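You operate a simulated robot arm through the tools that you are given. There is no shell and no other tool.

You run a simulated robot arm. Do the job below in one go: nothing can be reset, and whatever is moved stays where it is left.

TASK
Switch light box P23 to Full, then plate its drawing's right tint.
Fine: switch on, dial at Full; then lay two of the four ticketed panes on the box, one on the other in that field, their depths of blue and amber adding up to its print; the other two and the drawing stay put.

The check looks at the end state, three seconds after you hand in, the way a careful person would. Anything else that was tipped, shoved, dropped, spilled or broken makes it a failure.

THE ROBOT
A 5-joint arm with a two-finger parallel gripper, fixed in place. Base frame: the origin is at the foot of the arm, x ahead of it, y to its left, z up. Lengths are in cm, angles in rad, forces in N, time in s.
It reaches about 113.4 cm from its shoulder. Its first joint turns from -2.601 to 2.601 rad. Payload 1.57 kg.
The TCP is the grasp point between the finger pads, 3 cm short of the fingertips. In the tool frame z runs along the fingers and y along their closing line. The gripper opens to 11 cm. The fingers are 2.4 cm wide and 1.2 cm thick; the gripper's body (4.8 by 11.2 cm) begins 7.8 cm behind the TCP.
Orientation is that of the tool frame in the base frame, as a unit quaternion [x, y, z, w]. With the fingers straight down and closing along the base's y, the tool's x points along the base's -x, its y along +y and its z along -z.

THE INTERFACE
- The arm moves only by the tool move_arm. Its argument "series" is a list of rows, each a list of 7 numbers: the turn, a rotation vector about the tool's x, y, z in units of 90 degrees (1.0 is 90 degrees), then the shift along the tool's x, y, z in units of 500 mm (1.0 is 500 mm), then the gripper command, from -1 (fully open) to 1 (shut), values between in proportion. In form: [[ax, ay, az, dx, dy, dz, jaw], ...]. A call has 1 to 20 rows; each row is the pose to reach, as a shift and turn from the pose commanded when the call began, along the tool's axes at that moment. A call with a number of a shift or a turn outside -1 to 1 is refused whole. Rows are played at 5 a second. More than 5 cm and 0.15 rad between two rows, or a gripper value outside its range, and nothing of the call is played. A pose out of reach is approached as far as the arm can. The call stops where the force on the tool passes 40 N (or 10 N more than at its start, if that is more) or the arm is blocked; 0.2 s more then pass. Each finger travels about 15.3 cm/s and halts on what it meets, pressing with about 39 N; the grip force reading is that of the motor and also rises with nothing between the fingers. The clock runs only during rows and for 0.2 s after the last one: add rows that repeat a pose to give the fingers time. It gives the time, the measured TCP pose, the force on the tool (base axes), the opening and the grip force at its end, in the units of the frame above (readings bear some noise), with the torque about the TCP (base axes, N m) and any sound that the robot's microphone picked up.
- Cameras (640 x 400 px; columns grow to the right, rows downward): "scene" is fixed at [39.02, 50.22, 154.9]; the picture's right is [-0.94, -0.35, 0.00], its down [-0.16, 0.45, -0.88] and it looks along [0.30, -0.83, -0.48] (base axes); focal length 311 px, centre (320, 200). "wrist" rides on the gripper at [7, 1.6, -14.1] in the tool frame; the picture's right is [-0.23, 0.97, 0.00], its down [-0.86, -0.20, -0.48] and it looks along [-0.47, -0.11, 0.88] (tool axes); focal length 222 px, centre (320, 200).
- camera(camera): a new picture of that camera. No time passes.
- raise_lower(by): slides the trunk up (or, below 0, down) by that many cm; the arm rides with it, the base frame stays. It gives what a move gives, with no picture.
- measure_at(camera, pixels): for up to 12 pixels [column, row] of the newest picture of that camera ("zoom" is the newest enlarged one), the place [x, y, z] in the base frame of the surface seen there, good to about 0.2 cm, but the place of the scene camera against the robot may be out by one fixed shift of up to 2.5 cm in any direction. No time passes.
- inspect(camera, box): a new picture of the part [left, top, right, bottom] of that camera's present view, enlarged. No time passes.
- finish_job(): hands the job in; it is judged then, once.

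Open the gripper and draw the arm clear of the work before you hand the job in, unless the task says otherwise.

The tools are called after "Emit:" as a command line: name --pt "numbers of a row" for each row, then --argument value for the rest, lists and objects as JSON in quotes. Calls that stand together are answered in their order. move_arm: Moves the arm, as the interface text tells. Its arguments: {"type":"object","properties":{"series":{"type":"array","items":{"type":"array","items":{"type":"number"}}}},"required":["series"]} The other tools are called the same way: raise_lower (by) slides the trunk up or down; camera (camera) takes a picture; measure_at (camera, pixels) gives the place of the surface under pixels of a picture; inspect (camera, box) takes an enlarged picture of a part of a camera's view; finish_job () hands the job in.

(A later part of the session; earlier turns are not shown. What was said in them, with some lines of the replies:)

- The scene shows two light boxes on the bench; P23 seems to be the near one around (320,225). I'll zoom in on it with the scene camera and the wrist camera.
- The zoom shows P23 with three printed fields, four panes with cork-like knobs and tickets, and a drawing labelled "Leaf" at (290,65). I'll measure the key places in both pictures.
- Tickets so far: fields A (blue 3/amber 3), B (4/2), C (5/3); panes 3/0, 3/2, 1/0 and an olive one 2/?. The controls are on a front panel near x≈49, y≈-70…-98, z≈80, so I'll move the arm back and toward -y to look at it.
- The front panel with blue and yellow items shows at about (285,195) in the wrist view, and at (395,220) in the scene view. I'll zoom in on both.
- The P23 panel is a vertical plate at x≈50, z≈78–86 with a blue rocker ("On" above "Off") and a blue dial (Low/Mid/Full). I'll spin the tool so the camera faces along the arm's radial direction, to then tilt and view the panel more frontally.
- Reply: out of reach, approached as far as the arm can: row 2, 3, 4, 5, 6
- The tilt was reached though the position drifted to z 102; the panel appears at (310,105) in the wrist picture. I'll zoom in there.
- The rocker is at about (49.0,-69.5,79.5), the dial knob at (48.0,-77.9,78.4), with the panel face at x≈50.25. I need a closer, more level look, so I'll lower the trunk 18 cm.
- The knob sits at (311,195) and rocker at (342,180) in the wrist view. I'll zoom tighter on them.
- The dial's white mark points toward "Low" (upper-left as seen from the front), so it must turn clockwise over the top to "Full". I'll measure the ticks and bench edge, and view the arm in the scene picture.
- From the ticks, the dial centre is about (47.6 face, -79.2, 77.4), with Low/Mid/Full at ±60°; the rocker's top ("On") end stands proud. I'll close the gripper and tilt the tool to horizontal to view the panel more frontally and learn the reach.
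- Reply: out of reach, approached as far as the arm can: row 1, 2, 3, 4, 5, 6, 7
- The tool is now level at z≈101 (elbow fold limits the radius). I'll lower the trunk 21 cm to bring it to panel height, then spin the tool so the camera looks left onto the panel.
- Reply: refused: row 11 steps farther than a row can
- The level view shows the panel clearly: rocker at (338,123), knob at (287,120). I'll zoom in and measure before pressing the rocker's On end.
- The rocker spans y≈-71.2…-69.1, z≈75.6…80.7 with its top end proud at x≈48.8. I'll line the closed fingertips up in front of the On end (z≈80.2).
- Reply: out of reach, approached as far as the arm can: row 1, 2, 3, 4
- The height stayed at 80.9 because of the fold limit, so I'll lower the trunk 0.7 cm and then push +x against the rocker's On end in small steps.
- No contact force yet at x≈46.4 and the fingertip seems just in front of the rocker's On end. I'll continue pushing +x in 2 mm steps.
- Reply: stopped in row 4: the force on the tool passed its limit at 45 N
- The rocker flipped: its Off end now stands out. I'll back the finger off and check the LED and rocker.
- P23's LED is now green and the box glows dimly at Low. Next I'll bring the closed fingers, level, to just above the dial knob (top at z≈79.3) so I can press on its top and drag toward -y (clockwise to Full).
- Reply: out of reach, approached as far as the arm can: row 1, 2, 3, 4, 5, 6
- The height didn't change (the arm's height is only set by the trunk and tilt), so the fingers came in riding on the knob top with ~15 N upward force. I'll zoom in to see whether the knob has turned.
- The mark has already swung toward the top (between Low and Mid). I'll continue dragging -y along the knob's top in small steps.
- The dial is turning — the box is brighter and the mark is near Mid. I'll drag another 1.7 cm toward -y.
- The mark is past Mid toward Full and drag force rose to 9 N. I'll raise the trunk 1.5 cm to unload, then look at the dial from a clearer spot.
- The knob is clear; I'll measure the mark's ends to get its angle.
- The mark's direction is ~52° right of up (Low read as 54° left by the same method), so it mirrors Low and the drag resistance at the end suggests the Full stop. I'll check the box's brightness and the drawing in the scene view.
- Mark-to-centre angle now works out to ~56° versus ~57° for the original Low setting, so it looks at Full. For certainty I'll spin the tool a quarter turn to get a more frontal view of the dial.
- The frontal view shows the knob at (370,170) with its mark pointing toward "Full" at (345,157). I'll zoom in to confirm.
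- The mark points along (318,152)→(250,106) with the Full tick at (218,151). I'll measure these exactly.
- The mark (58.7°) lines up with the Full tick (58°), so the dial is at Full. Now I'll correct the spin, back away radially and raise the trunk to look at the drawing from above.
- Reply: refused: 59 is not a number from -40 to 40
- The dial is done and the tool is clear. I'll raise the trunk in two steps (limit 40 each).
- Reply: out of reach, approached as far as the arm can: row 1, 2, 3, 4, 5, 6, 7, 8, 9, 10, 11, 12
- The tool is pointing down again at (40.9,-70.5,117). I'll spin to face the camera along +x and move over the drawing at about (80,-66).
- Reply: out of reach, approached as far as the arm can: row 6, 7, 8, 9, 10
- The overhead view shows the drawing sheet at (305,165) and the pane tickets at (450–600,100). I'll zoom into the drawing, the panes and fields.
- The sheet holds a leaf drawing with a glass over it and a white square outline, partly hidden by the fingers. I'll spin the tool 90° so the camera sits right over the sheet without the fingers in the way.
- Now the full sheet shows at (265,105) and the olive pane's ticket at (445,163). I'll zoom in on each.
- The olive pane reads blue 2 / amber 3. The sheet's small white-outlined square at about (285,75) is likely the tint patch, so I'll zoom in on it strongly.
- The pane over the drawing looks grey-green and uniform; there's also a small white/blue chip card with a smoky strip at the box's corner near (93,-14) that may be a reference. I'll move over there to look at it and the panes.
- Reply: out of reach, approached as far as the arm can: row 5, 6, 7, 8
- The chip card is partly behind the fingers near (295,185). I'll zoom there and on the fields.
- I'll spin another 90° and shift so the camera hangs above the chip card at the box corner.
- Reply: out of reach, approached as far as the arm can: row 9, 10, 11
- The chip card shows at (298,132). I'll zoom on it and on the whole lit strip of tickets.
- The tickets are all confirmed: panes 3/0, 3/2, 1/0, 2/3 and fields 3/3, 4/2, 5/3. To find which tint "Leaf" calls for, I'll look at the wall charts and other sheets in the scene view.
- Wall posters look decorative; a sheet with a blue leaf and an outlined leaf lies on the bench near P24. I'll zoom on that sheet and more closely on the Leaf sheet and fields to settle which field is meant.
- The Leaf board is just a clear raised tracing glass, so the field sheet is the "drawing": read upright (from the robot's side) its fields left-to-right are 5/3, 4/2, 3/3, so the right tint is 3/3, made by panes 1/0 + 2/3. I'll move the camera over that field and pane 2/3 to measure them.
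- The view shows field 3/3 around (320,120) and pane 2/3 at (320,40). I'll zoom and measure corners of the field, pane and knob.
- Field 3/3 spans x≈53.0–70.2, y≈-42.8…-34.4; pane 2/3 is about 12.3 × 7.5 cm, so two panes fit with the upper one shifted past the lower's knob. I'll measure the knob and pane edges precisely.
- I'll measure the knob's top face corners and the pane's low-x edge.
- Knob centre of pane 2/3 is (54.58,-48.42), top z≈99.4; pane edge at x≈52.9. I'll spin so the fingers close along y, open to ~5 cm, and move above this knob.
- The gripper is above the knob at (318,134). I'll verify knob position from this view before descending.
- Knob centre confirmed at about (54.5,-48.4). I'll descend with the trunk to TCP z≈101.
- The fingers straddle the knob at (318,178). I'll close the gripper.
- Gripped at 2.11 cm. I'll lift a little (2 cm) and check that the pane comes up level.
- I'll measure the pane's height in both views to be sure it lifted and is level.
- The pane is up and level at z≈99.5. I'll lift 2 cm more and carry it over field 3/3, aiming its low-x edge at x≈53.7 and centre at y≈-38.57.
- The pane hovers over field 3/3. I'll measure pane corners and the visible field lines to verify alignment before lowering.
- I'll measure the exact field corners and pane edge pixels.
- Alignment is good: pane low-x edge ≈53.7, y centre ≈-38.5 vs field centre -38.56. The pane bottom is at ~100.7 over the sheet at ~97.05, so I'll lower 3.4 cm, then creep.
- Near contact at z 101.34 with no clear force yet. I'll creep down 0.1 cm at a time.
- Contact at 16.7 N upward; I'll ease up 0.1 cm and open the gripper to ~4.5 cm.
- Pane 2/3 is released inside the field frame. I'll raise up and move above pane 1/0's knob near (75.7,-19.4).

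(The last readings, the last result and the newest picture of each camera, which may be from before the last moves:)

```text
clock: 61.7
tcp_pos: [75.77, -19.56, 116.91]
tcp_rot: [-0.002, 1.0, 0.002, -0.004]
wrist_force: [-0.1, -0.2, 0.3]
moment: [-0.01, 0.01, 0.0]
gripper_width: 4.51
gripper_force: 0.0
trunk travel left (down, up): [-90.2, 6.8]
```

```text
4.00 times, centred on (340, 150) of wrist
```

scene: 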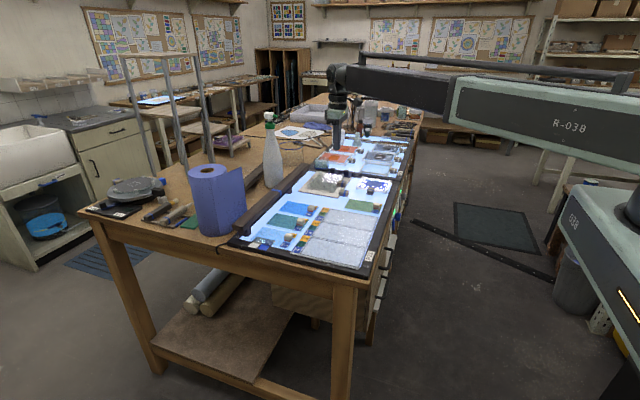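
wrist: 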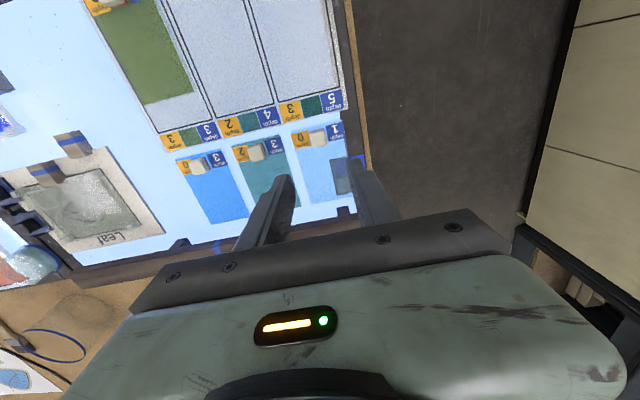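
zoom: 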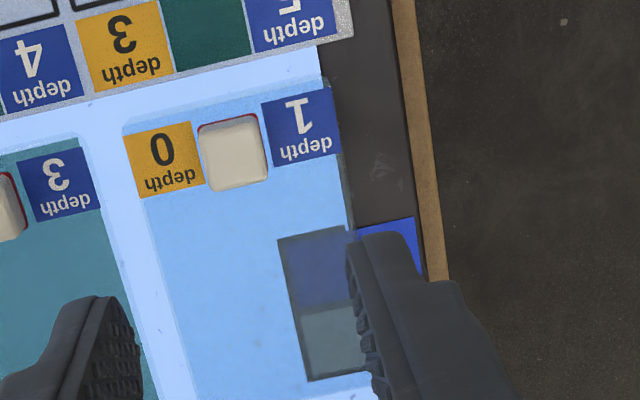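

The knob of pane 1/0 is at (338,138) in the wrist view; the dark card patch near (360,170) overlaps this pane. I'll measure the patch, the knob and the pane to see whether the card lies under or on it.

Emit:
measure_at --camera "zoom" --pixels '[[300, 260], [330, 280], [320, 340], [345, 355], [250, 300], [235, 150], [205, 125], [262, 120], [212, 185], [268, 175], [340, 190], [385, 230]]'

Emit:
inspect --camera "scene" --box '[230, 215, 310, 270]'

```text
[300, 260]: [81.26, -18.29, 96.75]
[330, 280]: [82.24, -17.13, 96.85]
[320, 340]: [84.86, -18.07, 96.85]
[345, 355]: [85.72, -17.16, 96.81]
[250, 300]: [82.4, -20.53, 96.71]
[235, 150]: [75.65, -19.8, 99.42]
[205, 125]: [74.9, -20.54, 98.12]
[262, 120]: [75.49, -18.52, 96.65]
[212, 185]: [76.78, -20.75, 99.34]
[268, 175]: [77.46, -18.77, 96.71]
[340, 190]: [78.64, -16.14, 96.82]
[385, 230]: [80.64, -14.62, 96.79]
```

```text
7.27 times, centred on (270, 242) of scene
```

zoom: 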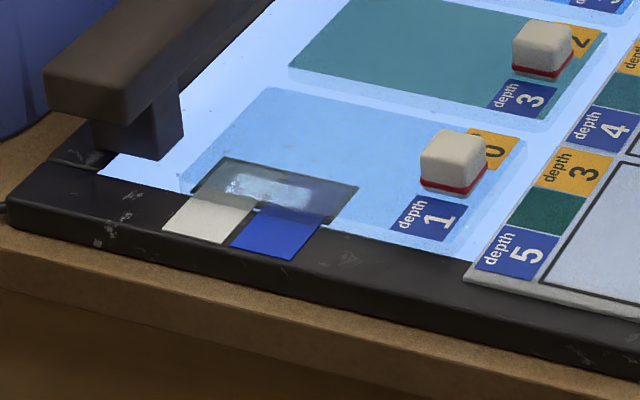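

The card patch reads z≈96.8, below the pane's top (97.5), so it lies under this pane's edge and should stay put when the pane is lifted straight up. I'll zoom in on the knob to get its centre precisely.

Emit:
inspect --camera "wrist" --box '[315, 115, 365, 160]'

Emit:
measure_at --camera "zoom" --pixels '[[200, 150], [310, 125], [225, 270], [330, 245], [265, 200], [205, 210], [325, 180], [260, 135], [280, 265], [100, 100], [420, 30], [440, 170]]'

```text
8.89 times, centred on (340, 138) of wrist
```

zoom: 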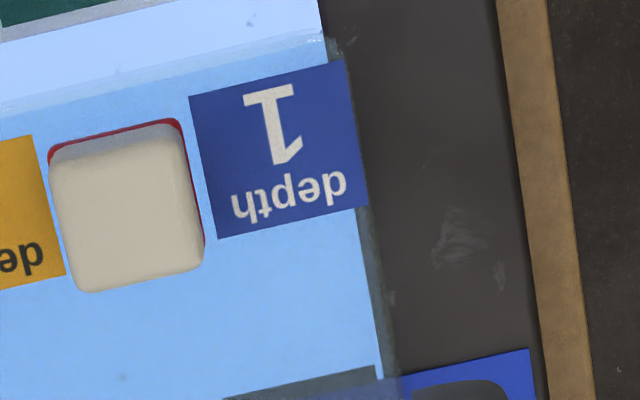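

```text
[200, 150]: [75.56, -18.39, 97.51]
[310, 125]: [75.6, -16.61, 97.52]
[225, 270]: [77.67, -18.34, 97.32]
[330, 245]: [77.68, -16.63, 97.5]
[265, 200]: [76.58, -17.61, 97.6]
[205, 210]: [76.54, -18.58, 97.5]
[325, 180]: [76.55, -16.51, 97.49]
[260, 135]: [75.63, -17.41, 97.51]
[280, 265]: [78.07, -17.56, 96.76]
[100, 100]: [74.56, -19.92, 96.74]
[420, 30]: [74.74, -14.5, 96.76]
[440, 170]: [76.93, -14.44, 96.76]
```

I'll measure the knob's top-face corners and pane edges.

Emit:
measure_at --camera "zoom" --pixels '[[64, 175], [178, 150], [82, 285], [195, 262], [128, 215], [120, 160], [140, 280], [60, 215], [190, 205], [330, 42], [345, 130], [378, 340]]'

```text
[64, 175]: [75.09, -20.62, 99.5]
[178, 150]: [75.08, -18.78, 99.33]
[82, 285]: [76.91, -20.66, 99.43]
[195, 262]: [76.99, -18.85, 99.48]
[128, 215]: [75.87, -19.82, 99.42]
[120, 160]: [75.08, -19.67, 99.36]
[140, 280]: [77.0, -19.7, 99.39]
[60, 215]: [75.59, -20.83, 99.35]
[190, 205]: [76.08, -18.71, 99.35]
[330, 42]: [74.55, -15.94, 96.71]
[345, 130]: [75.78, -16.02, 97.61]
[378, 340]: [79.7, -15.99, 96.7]
```

Knob centre of pane 1/0 is (76.03,-19.75). I'll shift slightly and descend to TCP z≈101.

Emit:
move_arm --pt "0 0 0 -0.0052 -0.0038 0 0.18" --pt "0 0 0 -0.0052 -0.0038 0 0.18"

Emit:
raise_lower --by -12

Emit:
raise_lower --by -3.9

Emit:
inspect --camera "wrist" --box '[220, 100, 420, 250]'

```text
clock: 62.3
tcp_pos: [75.81, -19.58, 117.01]
tcp_rot: [-0.001, 1.0, 0.003, -0.003]
wrist_force: [-0.7, -0.3, 0.0]
moment: [0.01, 0.02, -0.04]
gripper_width: 4.49
gripper_force: 0.0
trunk travel left (down, up): [-90.2, 6.8]
```

```text
clock: 63.8
tcp_pos: [75.87, -19.7, 105.05]
tcp_rot: [-0.002, 1.0, 0.003, -0.003]
wrist_force: [0.4, 1.2, 0.5]
moment: [0.01, -0.01, 0.03]
gripper_width: 4.53
gripper_force: 0.0
trunk travel left (down, up): [-78.2, 18.8]
```

```text
clock: 64.6
tcp_pos: [75.87, -19.76, 101.04]
tcp_rot: [-0.002, 1.0, 0.002, -0.003]
wrist_force: [0.3, -0.7, -1.4]
moment: [0.02, 0.0, 0.0]
gripper_width: 4.51
gripper_force: 0.1
trunk travel left (down, up): [-74.3, 22.7]
```

```text
2.67 times, centred on (320, 175) of wrist
```

zoom: 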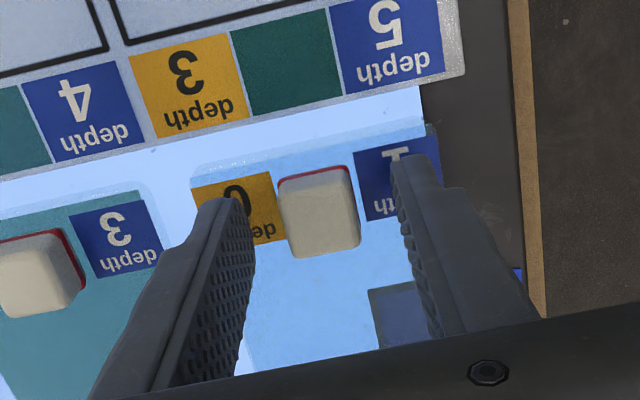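

The fingers straddle the knob. I'll close the gripper on it.

Emit:
move_arm --pt "0 0 0 0 0 0 0.4" --pt "0 0 0 0 0 0 0.6" --pt "0 0 0 0 0 0 1" --pt "0 0 0 0 0 0 1" --pt "0 0 0 0 0 0 1"

Emit:
raise_lower --by 2

Emit:
inspect --camera "scene" --box '[230, 195, 340, 270]'

Emit:
inspect --camera "wrist" --box '[220, 100, 420, 250]'

```text
clock: 65.8
tcp_pos: [75.9, -19.7, 101.13]
tcp_rot: [-0.002, 1.0, 0.003, -0.004]
wrist_force: [-0.1, -0.6, 1.1]
moment: [-0.08, -0.01, -0.01]
gripper_width: 2.11
gripper_force: 34.0
trunk travel left (down, up): [-74.3, 22.7]
```

```text
clock: 66.5
tcp_pos: [75.87, -19.68, 103.05]
tcp_rot: [-0.002, 1.0, 0.002, -0.003]
wrist_force: [0.2, 1.8, 0.0]
moment: [0.0, 0.04, 0.01]
gripper_width: 2.1
gripper_force: 34.3
trunk travel left (down, up): [-76.3, 20.7]
```

```text
5.33 times, centred on (285, 232) of scene
```

zoom: 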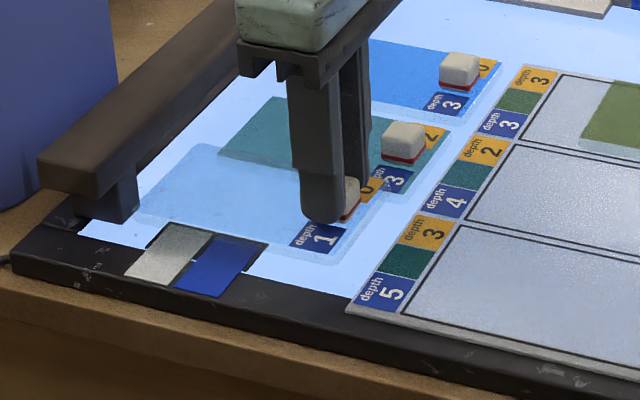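

```text
2.67 times, centred on (320, 175) of wrist
```

zoom: 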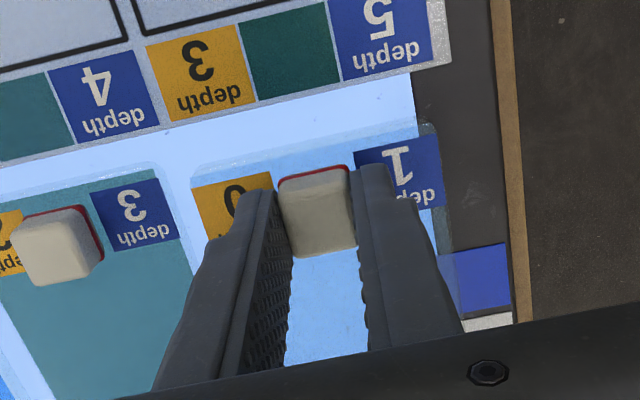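

Pane 1/0 is lifted and the white/blue card stayed on the frame. I'll raise 5 cm more and carry it to just above the lower pane, shifted +x so it clears that pane's knob.

Emit:
raise_lower --by 5

Emit:
move_arm --pt "0 0 0 0.044 -0.047 0 1" --pt "0 0 0 0.088 -0.094 0 1" --pt "0 0 0 0.132 -0.141 0 1" --pt "0 0 0 0.176 -0.188 0 1" --pt "0 0 0 0.22 -0.235 0 1" --pt "0 0 0 0.264 -0.282 0 1" --pt "0 0 0 0.308 -0.329 0 1" --pt "0 0 0 0.3506 -0.375 0 1" --pt "0 0 0 0.3506 -0.375 0 1"

Emit:
camera --camera "wrist"

Emit:
inspect --camera "wrist" --box '[230, 80, 410, 230]'

Emit:
inspect --camera "scene" --box '[290, 175, 410, 265]'

```text
clock: 67.4
tcp_pos: [75.92, -19.72, 108.02]
tcp_rot: [-0.002, 1.0, 0.003, -0.004]
wrist_force: [1.2, 0.4, -0.3]
moment: [-0.01, 0.04, 0.01]
gripper_width: 2.13
gripper_force: 33.9
trunk travel left (down, up): [-81.3, 15.7]
```

```text
clock: 69.4
tcp_pos: [58.37, -38.43, 107.98]
tcp_rot: [-0.001, 1.0, 0.004, -0.003]
wrist_force: [-0.3, -0.4, -0.9]
moment: [0.01, 0.04, -0.03]
gripper_width: 2.14
gripper_force: 34.4
trunk travel left (down, up): [-81.3, 15.7]
```

```text
taken
```

wrist: 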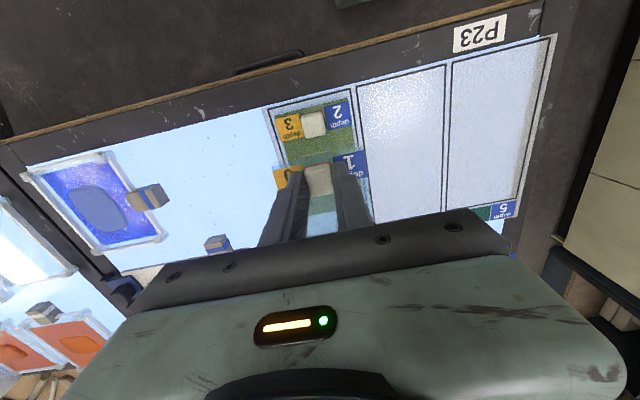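

```text
2.67 times, centred on (320, 155) of wrist
```

zoom: 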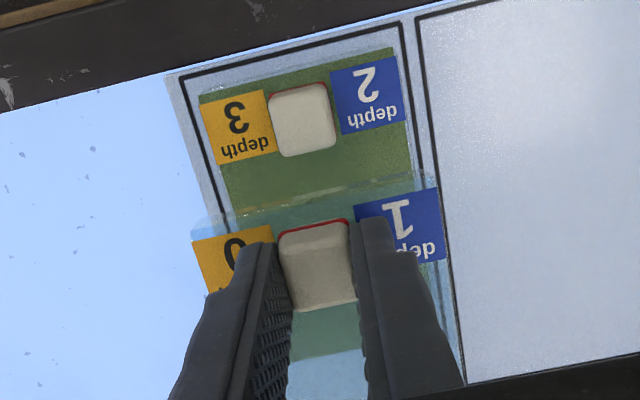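

```text
4.44 times, centred on (350, 220) of scene
```

zoom: 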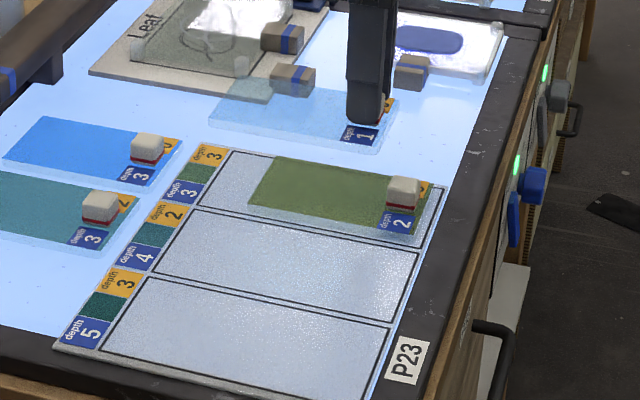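

The lower pane lies in the field and the upper hovers. I'll measure both knobs and pane edges from the wrist view to check clearances.

Emit:
inspect --camera "wrist" --box '[250, 80, 400, 200]'

Emit:
measure_at --camera "zoom" --pixels '[[235, 145], [320, 190], [310, 130], [240, 120], [275, 160], [155, 260], [470, 165], [130, 270], [458, 185], [150, 130], [385, 85], [300, 245]]'

```text
3.33 times, centred on (325, 140) of wrist
```

zoom: 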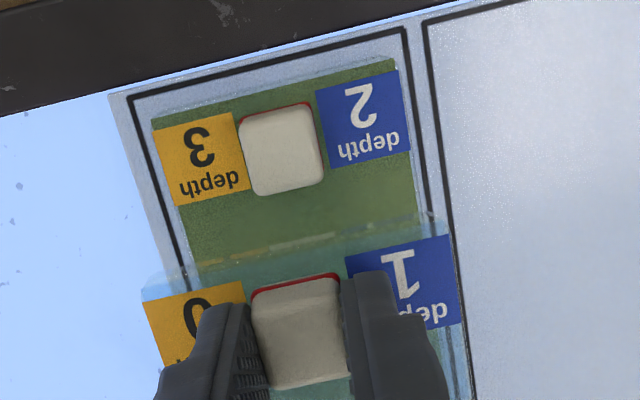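

```text
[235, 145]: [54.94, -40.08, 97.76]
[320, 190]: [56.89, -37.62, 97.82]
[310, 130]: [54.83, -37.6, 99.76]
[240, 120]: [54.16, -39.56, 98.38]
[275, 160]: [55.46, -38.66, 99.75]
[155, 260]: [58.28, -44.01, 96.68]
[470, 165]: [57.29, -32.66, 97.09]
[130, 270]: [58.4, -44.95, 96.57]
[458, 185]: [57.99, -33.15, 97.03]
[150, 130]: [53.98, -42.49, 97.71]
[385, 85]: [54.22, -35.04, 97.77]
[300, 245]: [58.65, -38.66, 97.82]
```

I'll measure the lower knob's high-x face and the hovering pane's near edge and sides.

Emit:
measure_at --camera "zoom" --pixels '[[258, 190], [300, 184], [318, 170], [285, 192], [300, 268], [200, 285], [400, 245], [447, 240], [460, 318], [149, 305], [162, 355], [265, 380]]'

```text
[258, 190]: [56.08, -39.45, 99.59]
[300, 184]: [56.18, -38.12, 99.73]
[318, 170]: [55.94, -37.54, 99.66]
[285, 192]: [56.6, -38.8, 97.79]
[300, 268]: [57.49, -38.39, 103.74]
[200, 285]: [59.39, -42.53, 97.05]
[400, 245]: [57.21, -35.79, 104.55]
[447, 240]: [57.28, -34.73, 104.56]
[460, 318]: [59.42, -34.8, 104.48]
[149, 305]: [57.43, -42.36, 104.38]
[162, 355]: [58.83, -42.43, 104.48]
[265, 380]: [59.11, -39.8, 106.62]
```

Clearances are good: upper pane's near edge ≈57.0–57.2 vs lower knob face ≈56.4, and its sides match (-42.4…-34.7). I'll lower 5.5 cm, then creep to contact.

Emit:
raise_lower --by -5.5

Emit:
raise_lower --by -0.25

Emit:
inspect --camera "scene" --box '[310, 185, 400, 245]'

```text
clock: 70.3
tcp_pos: [58.39, -38.46, 102.48]
tcp_rot: [-0.002, 1.0, 0.002, -0.003]
wrist_force: [-0.4, 0.0, -1.6]
moment: [-0.02, 0.05, -0.01]
gripper_width: 2.14
gripper_force: 33.8
trunk travel left (down, up): [-75.8, 21.2]
```

```text
clock: 70.9
tcp_pos: [58.4, -38.46, 102.28]
tcp_rot: [-0.001, 1.0, 0.003, -0.003]
wrist_force: [0.5, 0.8, -1.6]
moment: [-0.03, 0.05, 0.0]
gripper_width: 2.11
gripper_force: 34.0
trunk travel left (down, up): [-75.6, 21.4]
```

```text
6.67 times, centred on (355, 215) of scene
```

zoom: 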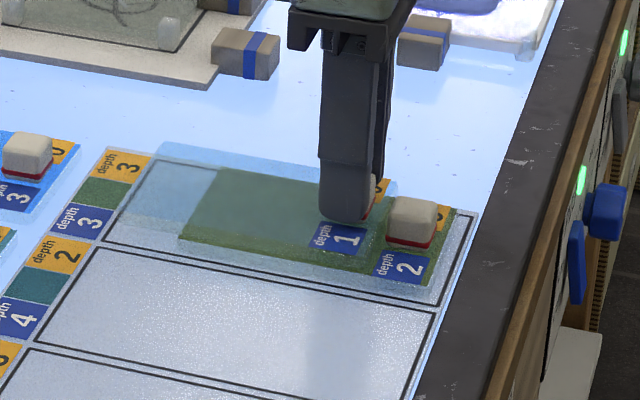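

Still free of contact at z 102.28. I'll creep down 0.1 cm at a time until a light contact force appears.

Emit:
raise_lower --by -0.1

Emit:
raise_lower --by -0.08

```text
clock: 71.4
tcp_pos: [58.37, -38.58, 102.15]
tcp_rot: [-0.002, 1.0, 0.002, -0.004]
wrist_force: [0.6, -0.7, -1.3]
moment: [0.0, 0.05, 0.02]
gripper_width: 2.12
gripper_force: 34.0
trunk travel left (down, up): [-75.5, 21.5]
```

```text
clock: 71.9
tcp_pos: [58.33, -38.46, 102.12]
tcp_rot: [-0.002, 1.0, 0.003, -0.004]
wrist_force: [0.1, 0.0, -1.1]
moment: [-0.01, 0.07, 0.02]
gripper_width: 2.13
gripper_force: 34.2
trunk travel left (down, up): [-75.4, 21.6]
```

Nothing yet at z≈102.1; I'll continue creeping.

Emit:
raise_lower --by -0.08

Emit:
raise_lower --by -0.08

```text
clock: 72.4
tcp_pos: [58.36, -38.55, 102.09]
tcp_rot: [-0.002, 1.0, 0.003, -0.003]
wrist_force: [-0.6, -0.8, 2.8]
moment: [-0.13, -0.08, -0.01]
gripper_width: 2.11
gripper_force: 34.6
trunk travel left (down, up): [-75.3, 21.7]
```

```text
clock: 72.9
tcp_pos: [58.42, -38.52, 101.95]
tcp_rot: [-0.002, 1.0, 0.002, -0.002]
wrist_force: [3.1, -1.6, 13.0]
moment: [-0.15, -0.28, -0.02]
gripper_width: 2.11
gripper_force: 34.9
trunk travel left (down, up): [-75.2, 21.8]
```

Contact at 13 N. I'll ease up 0.08 cm and open the gripper gently.

Emit:
raise_lower --by 0.08

Emit:
move_arm --pt "0 0 0 0 0 0 0.5" --pt "0 0 0 0 0 0 0.3" --pt "0 0 0 0 0 0 0.18" --pt "0 0 0 0 0 0 0.18"

Emit:
inspect --camera "wrist" --box '[230, 80, 410, 230]'

```text
clock: 73.4
tcp_pos: [58.31, -38.51, 102.02]
tcp_rot: [-0.002, 1.0, 0.003, -0.004]
wrist_force: [0.2, -0.2, 2.8]
moment: [-0.09, -0.14, -0.01]
gripper_width: 2.09
gripper_force: 34.1
trunk travel left (down, up): [-75.3, 21.7]
```

```text
clock: 74.4
tcp_pos: [58.41, -38.53, 102.01]
tcp_rot: [-0.002, 1.0, 0.003, -0.004]
wrist_force: [-0.4, 0.8, -0.9]
moment: [0.01, 0.04, -0.02]
gripper_width: 4.52
gripper_force: 0.1
trunk travel left (down, up): [-75.3, 21.7]
```

```text
2.67 times, centred on (320, 155) of wrist
```

zoom: 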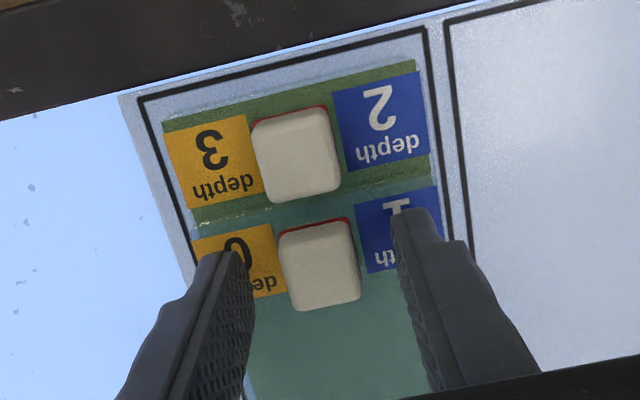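

Both panes are stacked in the field. I'll raise the trunk 15 cm, back off, and check everything.

Emit:
raise_lower --by 15

Emit:
camera --camera "wrist"

Emit:
inspect --camera "wrist" --box '[240, 60, 420, 210]'

Emit:
inspect --camera "scene" --box '[220, 160, 420, 285]'

Emit:
inspect --camera "scene" --box '[310, 185, 400, 245]'

```text
clock: 76.2
tcp_pos: [58.43, -38.47, 116.91]
tcp_rot: [-0.002, 1.0, 0.002, -0.003]
wrist_force: [0.4, -0.2, 0.3]
moment: [0.0, -0.01, 0.02]
gripper_width: 4.51
gripper_force: 0.1
trunk travel left (down, up): [-90.3, 6.7]
```

```text
taken
```

wrist: 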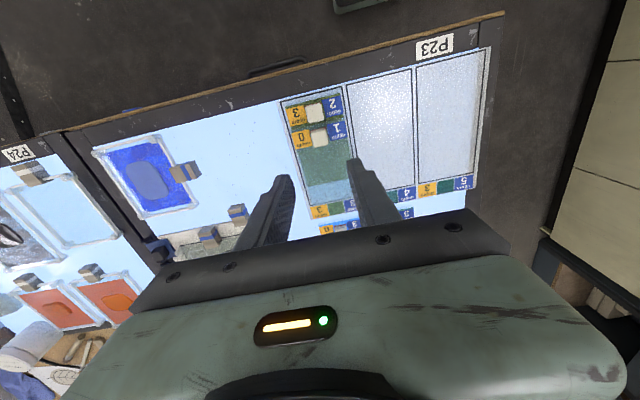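

```text
2.67 times, centred on (330, 135) of wrist
```

zoom: 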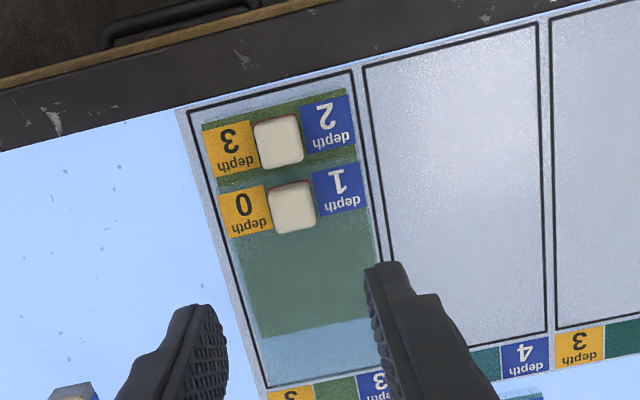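

```text
3.20 times, centred on (320, 222) of scene
```

zoom: 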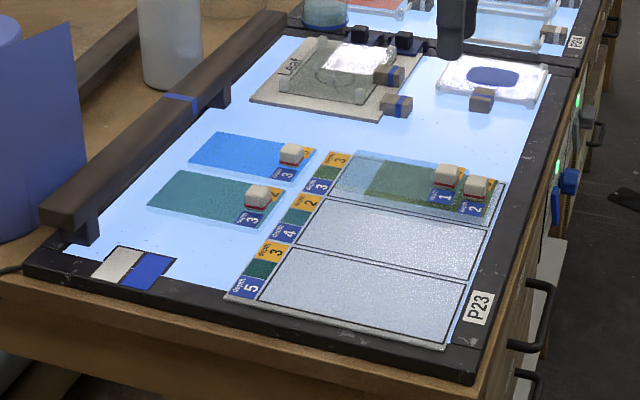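

```text
6.67 times, centred on (355, 215) of scene
```

zoom: 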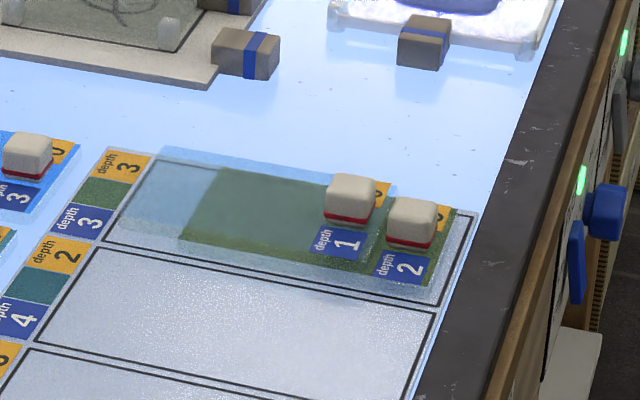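

Both panes lie within the 3/3 frame. I'll measure the upper pane's surface in several spots for flatness, and confirm the lower and field edges.

Emit:
inspect --camera "wrist" --box '[240, 60, 420, 210]'

Emit:
measure_at --camera "zoom" --pixels '[[240, 205], [345, 185], [300, 270], [265, 310], [350, 300], [230, 140], [330, 115], [270, 355], [350, 335], [279, 142], [292, 207], [265, 385]]'

```text
2.67 times, centred on (330, 135) of wrist
```

zoom: 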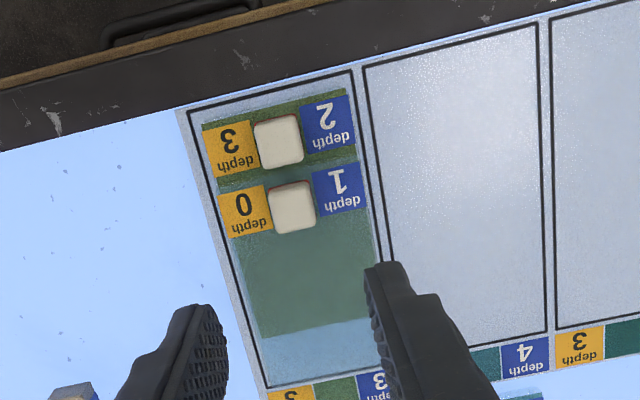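

```text
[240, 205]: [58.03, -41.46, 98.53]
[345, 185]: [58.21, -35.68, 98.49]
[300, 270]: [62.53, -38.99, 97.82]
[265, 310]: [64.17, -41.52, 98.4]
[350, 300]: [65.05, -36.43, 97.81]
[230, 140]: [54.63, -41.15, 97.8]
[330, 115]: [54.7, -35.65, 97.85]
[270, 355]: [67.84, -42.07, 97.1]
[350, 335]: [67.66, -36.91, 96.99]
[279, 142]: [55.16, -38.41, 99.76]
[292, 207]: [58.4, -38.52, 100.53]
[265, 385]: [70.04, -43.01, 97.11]
```

The upper pane is flat at z≈98.5 and both are inside the frame. I'll open the gripper and draw the arm back clear of the box.

Emit:
move_arm --pt "0 0 0 0.06 -0.03 0 0" --pt "0 0 0 0.12 -0.06 0 -0.5" --pt "0 0 0 0.18 -0.09 0 -1" --pt "0 0 0 0.24 -0.13 0 -1" --pt "0 0 0 0.3 -0.19 0 -1" --pt "0 0 0 0.36 -0.25 0 -1" --pt "0 0 0 0.42 -0.31 0 -1" --pt "0 0 0 0.48 -0.37 0 -1"

Emit:
camera --camera "scene"

Emit:
camera --camera "wrist"

Emit:
inspect --camera "scene" --box '[220, 160, 420, 285]'

```text
clock: 78.0
tcp_pos: [34.43, -57.07, 116.94]
tcp_rot: [-0.002, 1.0, 0.003, -0.003]
wrist_force: [0.2, -0.5, -0.6]
moment: [0.0, -0.05, 0.01]
gripper_width: 11.0
gripper_force: 0.0
trunk travel left (down, up): [-90.3, 6.7]
```

```text
taken
```

scene: 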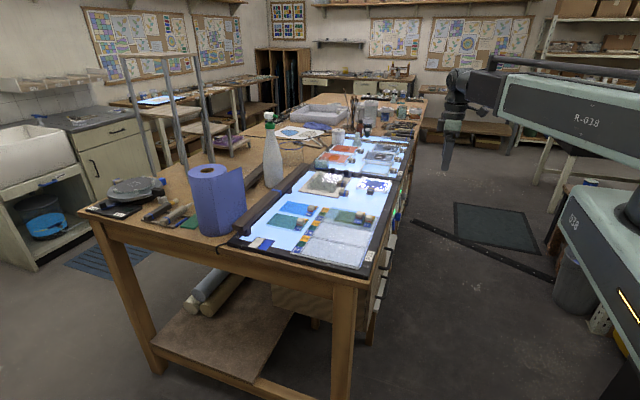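

```text
taken
```

wrist: 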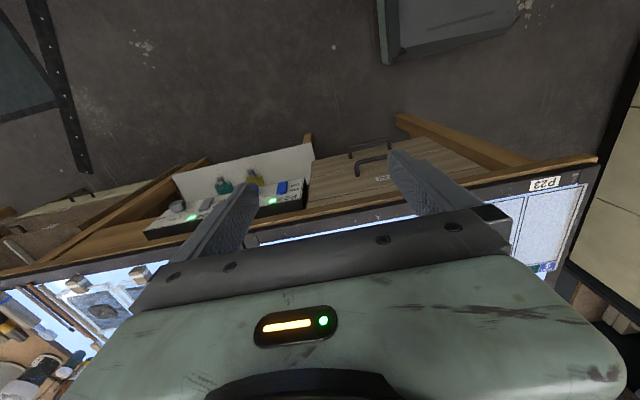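

```text
3.20 times, centred on (320, 222) of scene
```

zoom: 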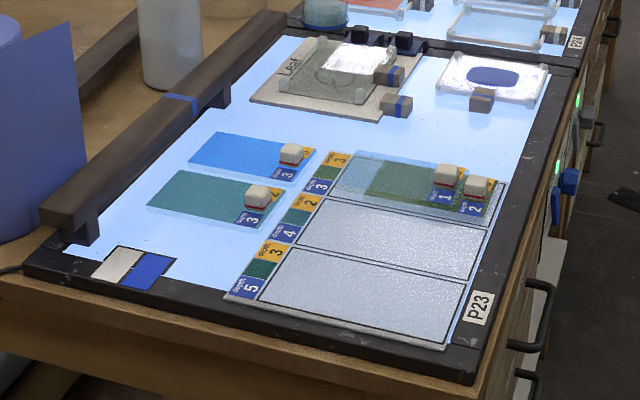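

P23 is lit with the dial at Full. Panes 1/0 and 2/3 are stacked flat in the right (3/3) field, the other two panes and the sheet haven't moved, and the arm is clear with the gripper open. I'm handing the job in.

Emit:
finish_job

```text
The job is handed in.
```

I switched light box P23 on, set its dial to Full, and stacked two panes in the right-hand field. The result of the check hasn't come back.

- **Light box:** P23's light came on green after I pressed the switch. I turned the dial clockwise to the Full tick and checked it up close: the mark reads about 58.7° and the tick about 58°.
- **Which field:** I took "the drawing" to be the sheet with the three printed fields. Read upright from the robot's side, its right field is blue 3 / amber 3. The board labelled "Leaf" looked like clear tracing glass over a board and showed no tint, so I didn't use it. If "the drawing" meant that board, this choice could be wrong.
- **Panes:** Blue 2 / amber 3 is on the bottom and blue 1 / amber 0 is on top, which adds up to 3/3. Both lie inside the field's black frame, and the top pane is level. The top pane sits about 3 cm further from the robot so it clears the lower pane's knob.
- **Everything else:** The other two panes, the field sheet and the "Leaf" board look unmoved in the last pictures. A small white and blue card that was partly under the 1/0 pane stayed in place when I lifted it.

I opened the gripper and drew the arm back clear before handing in.
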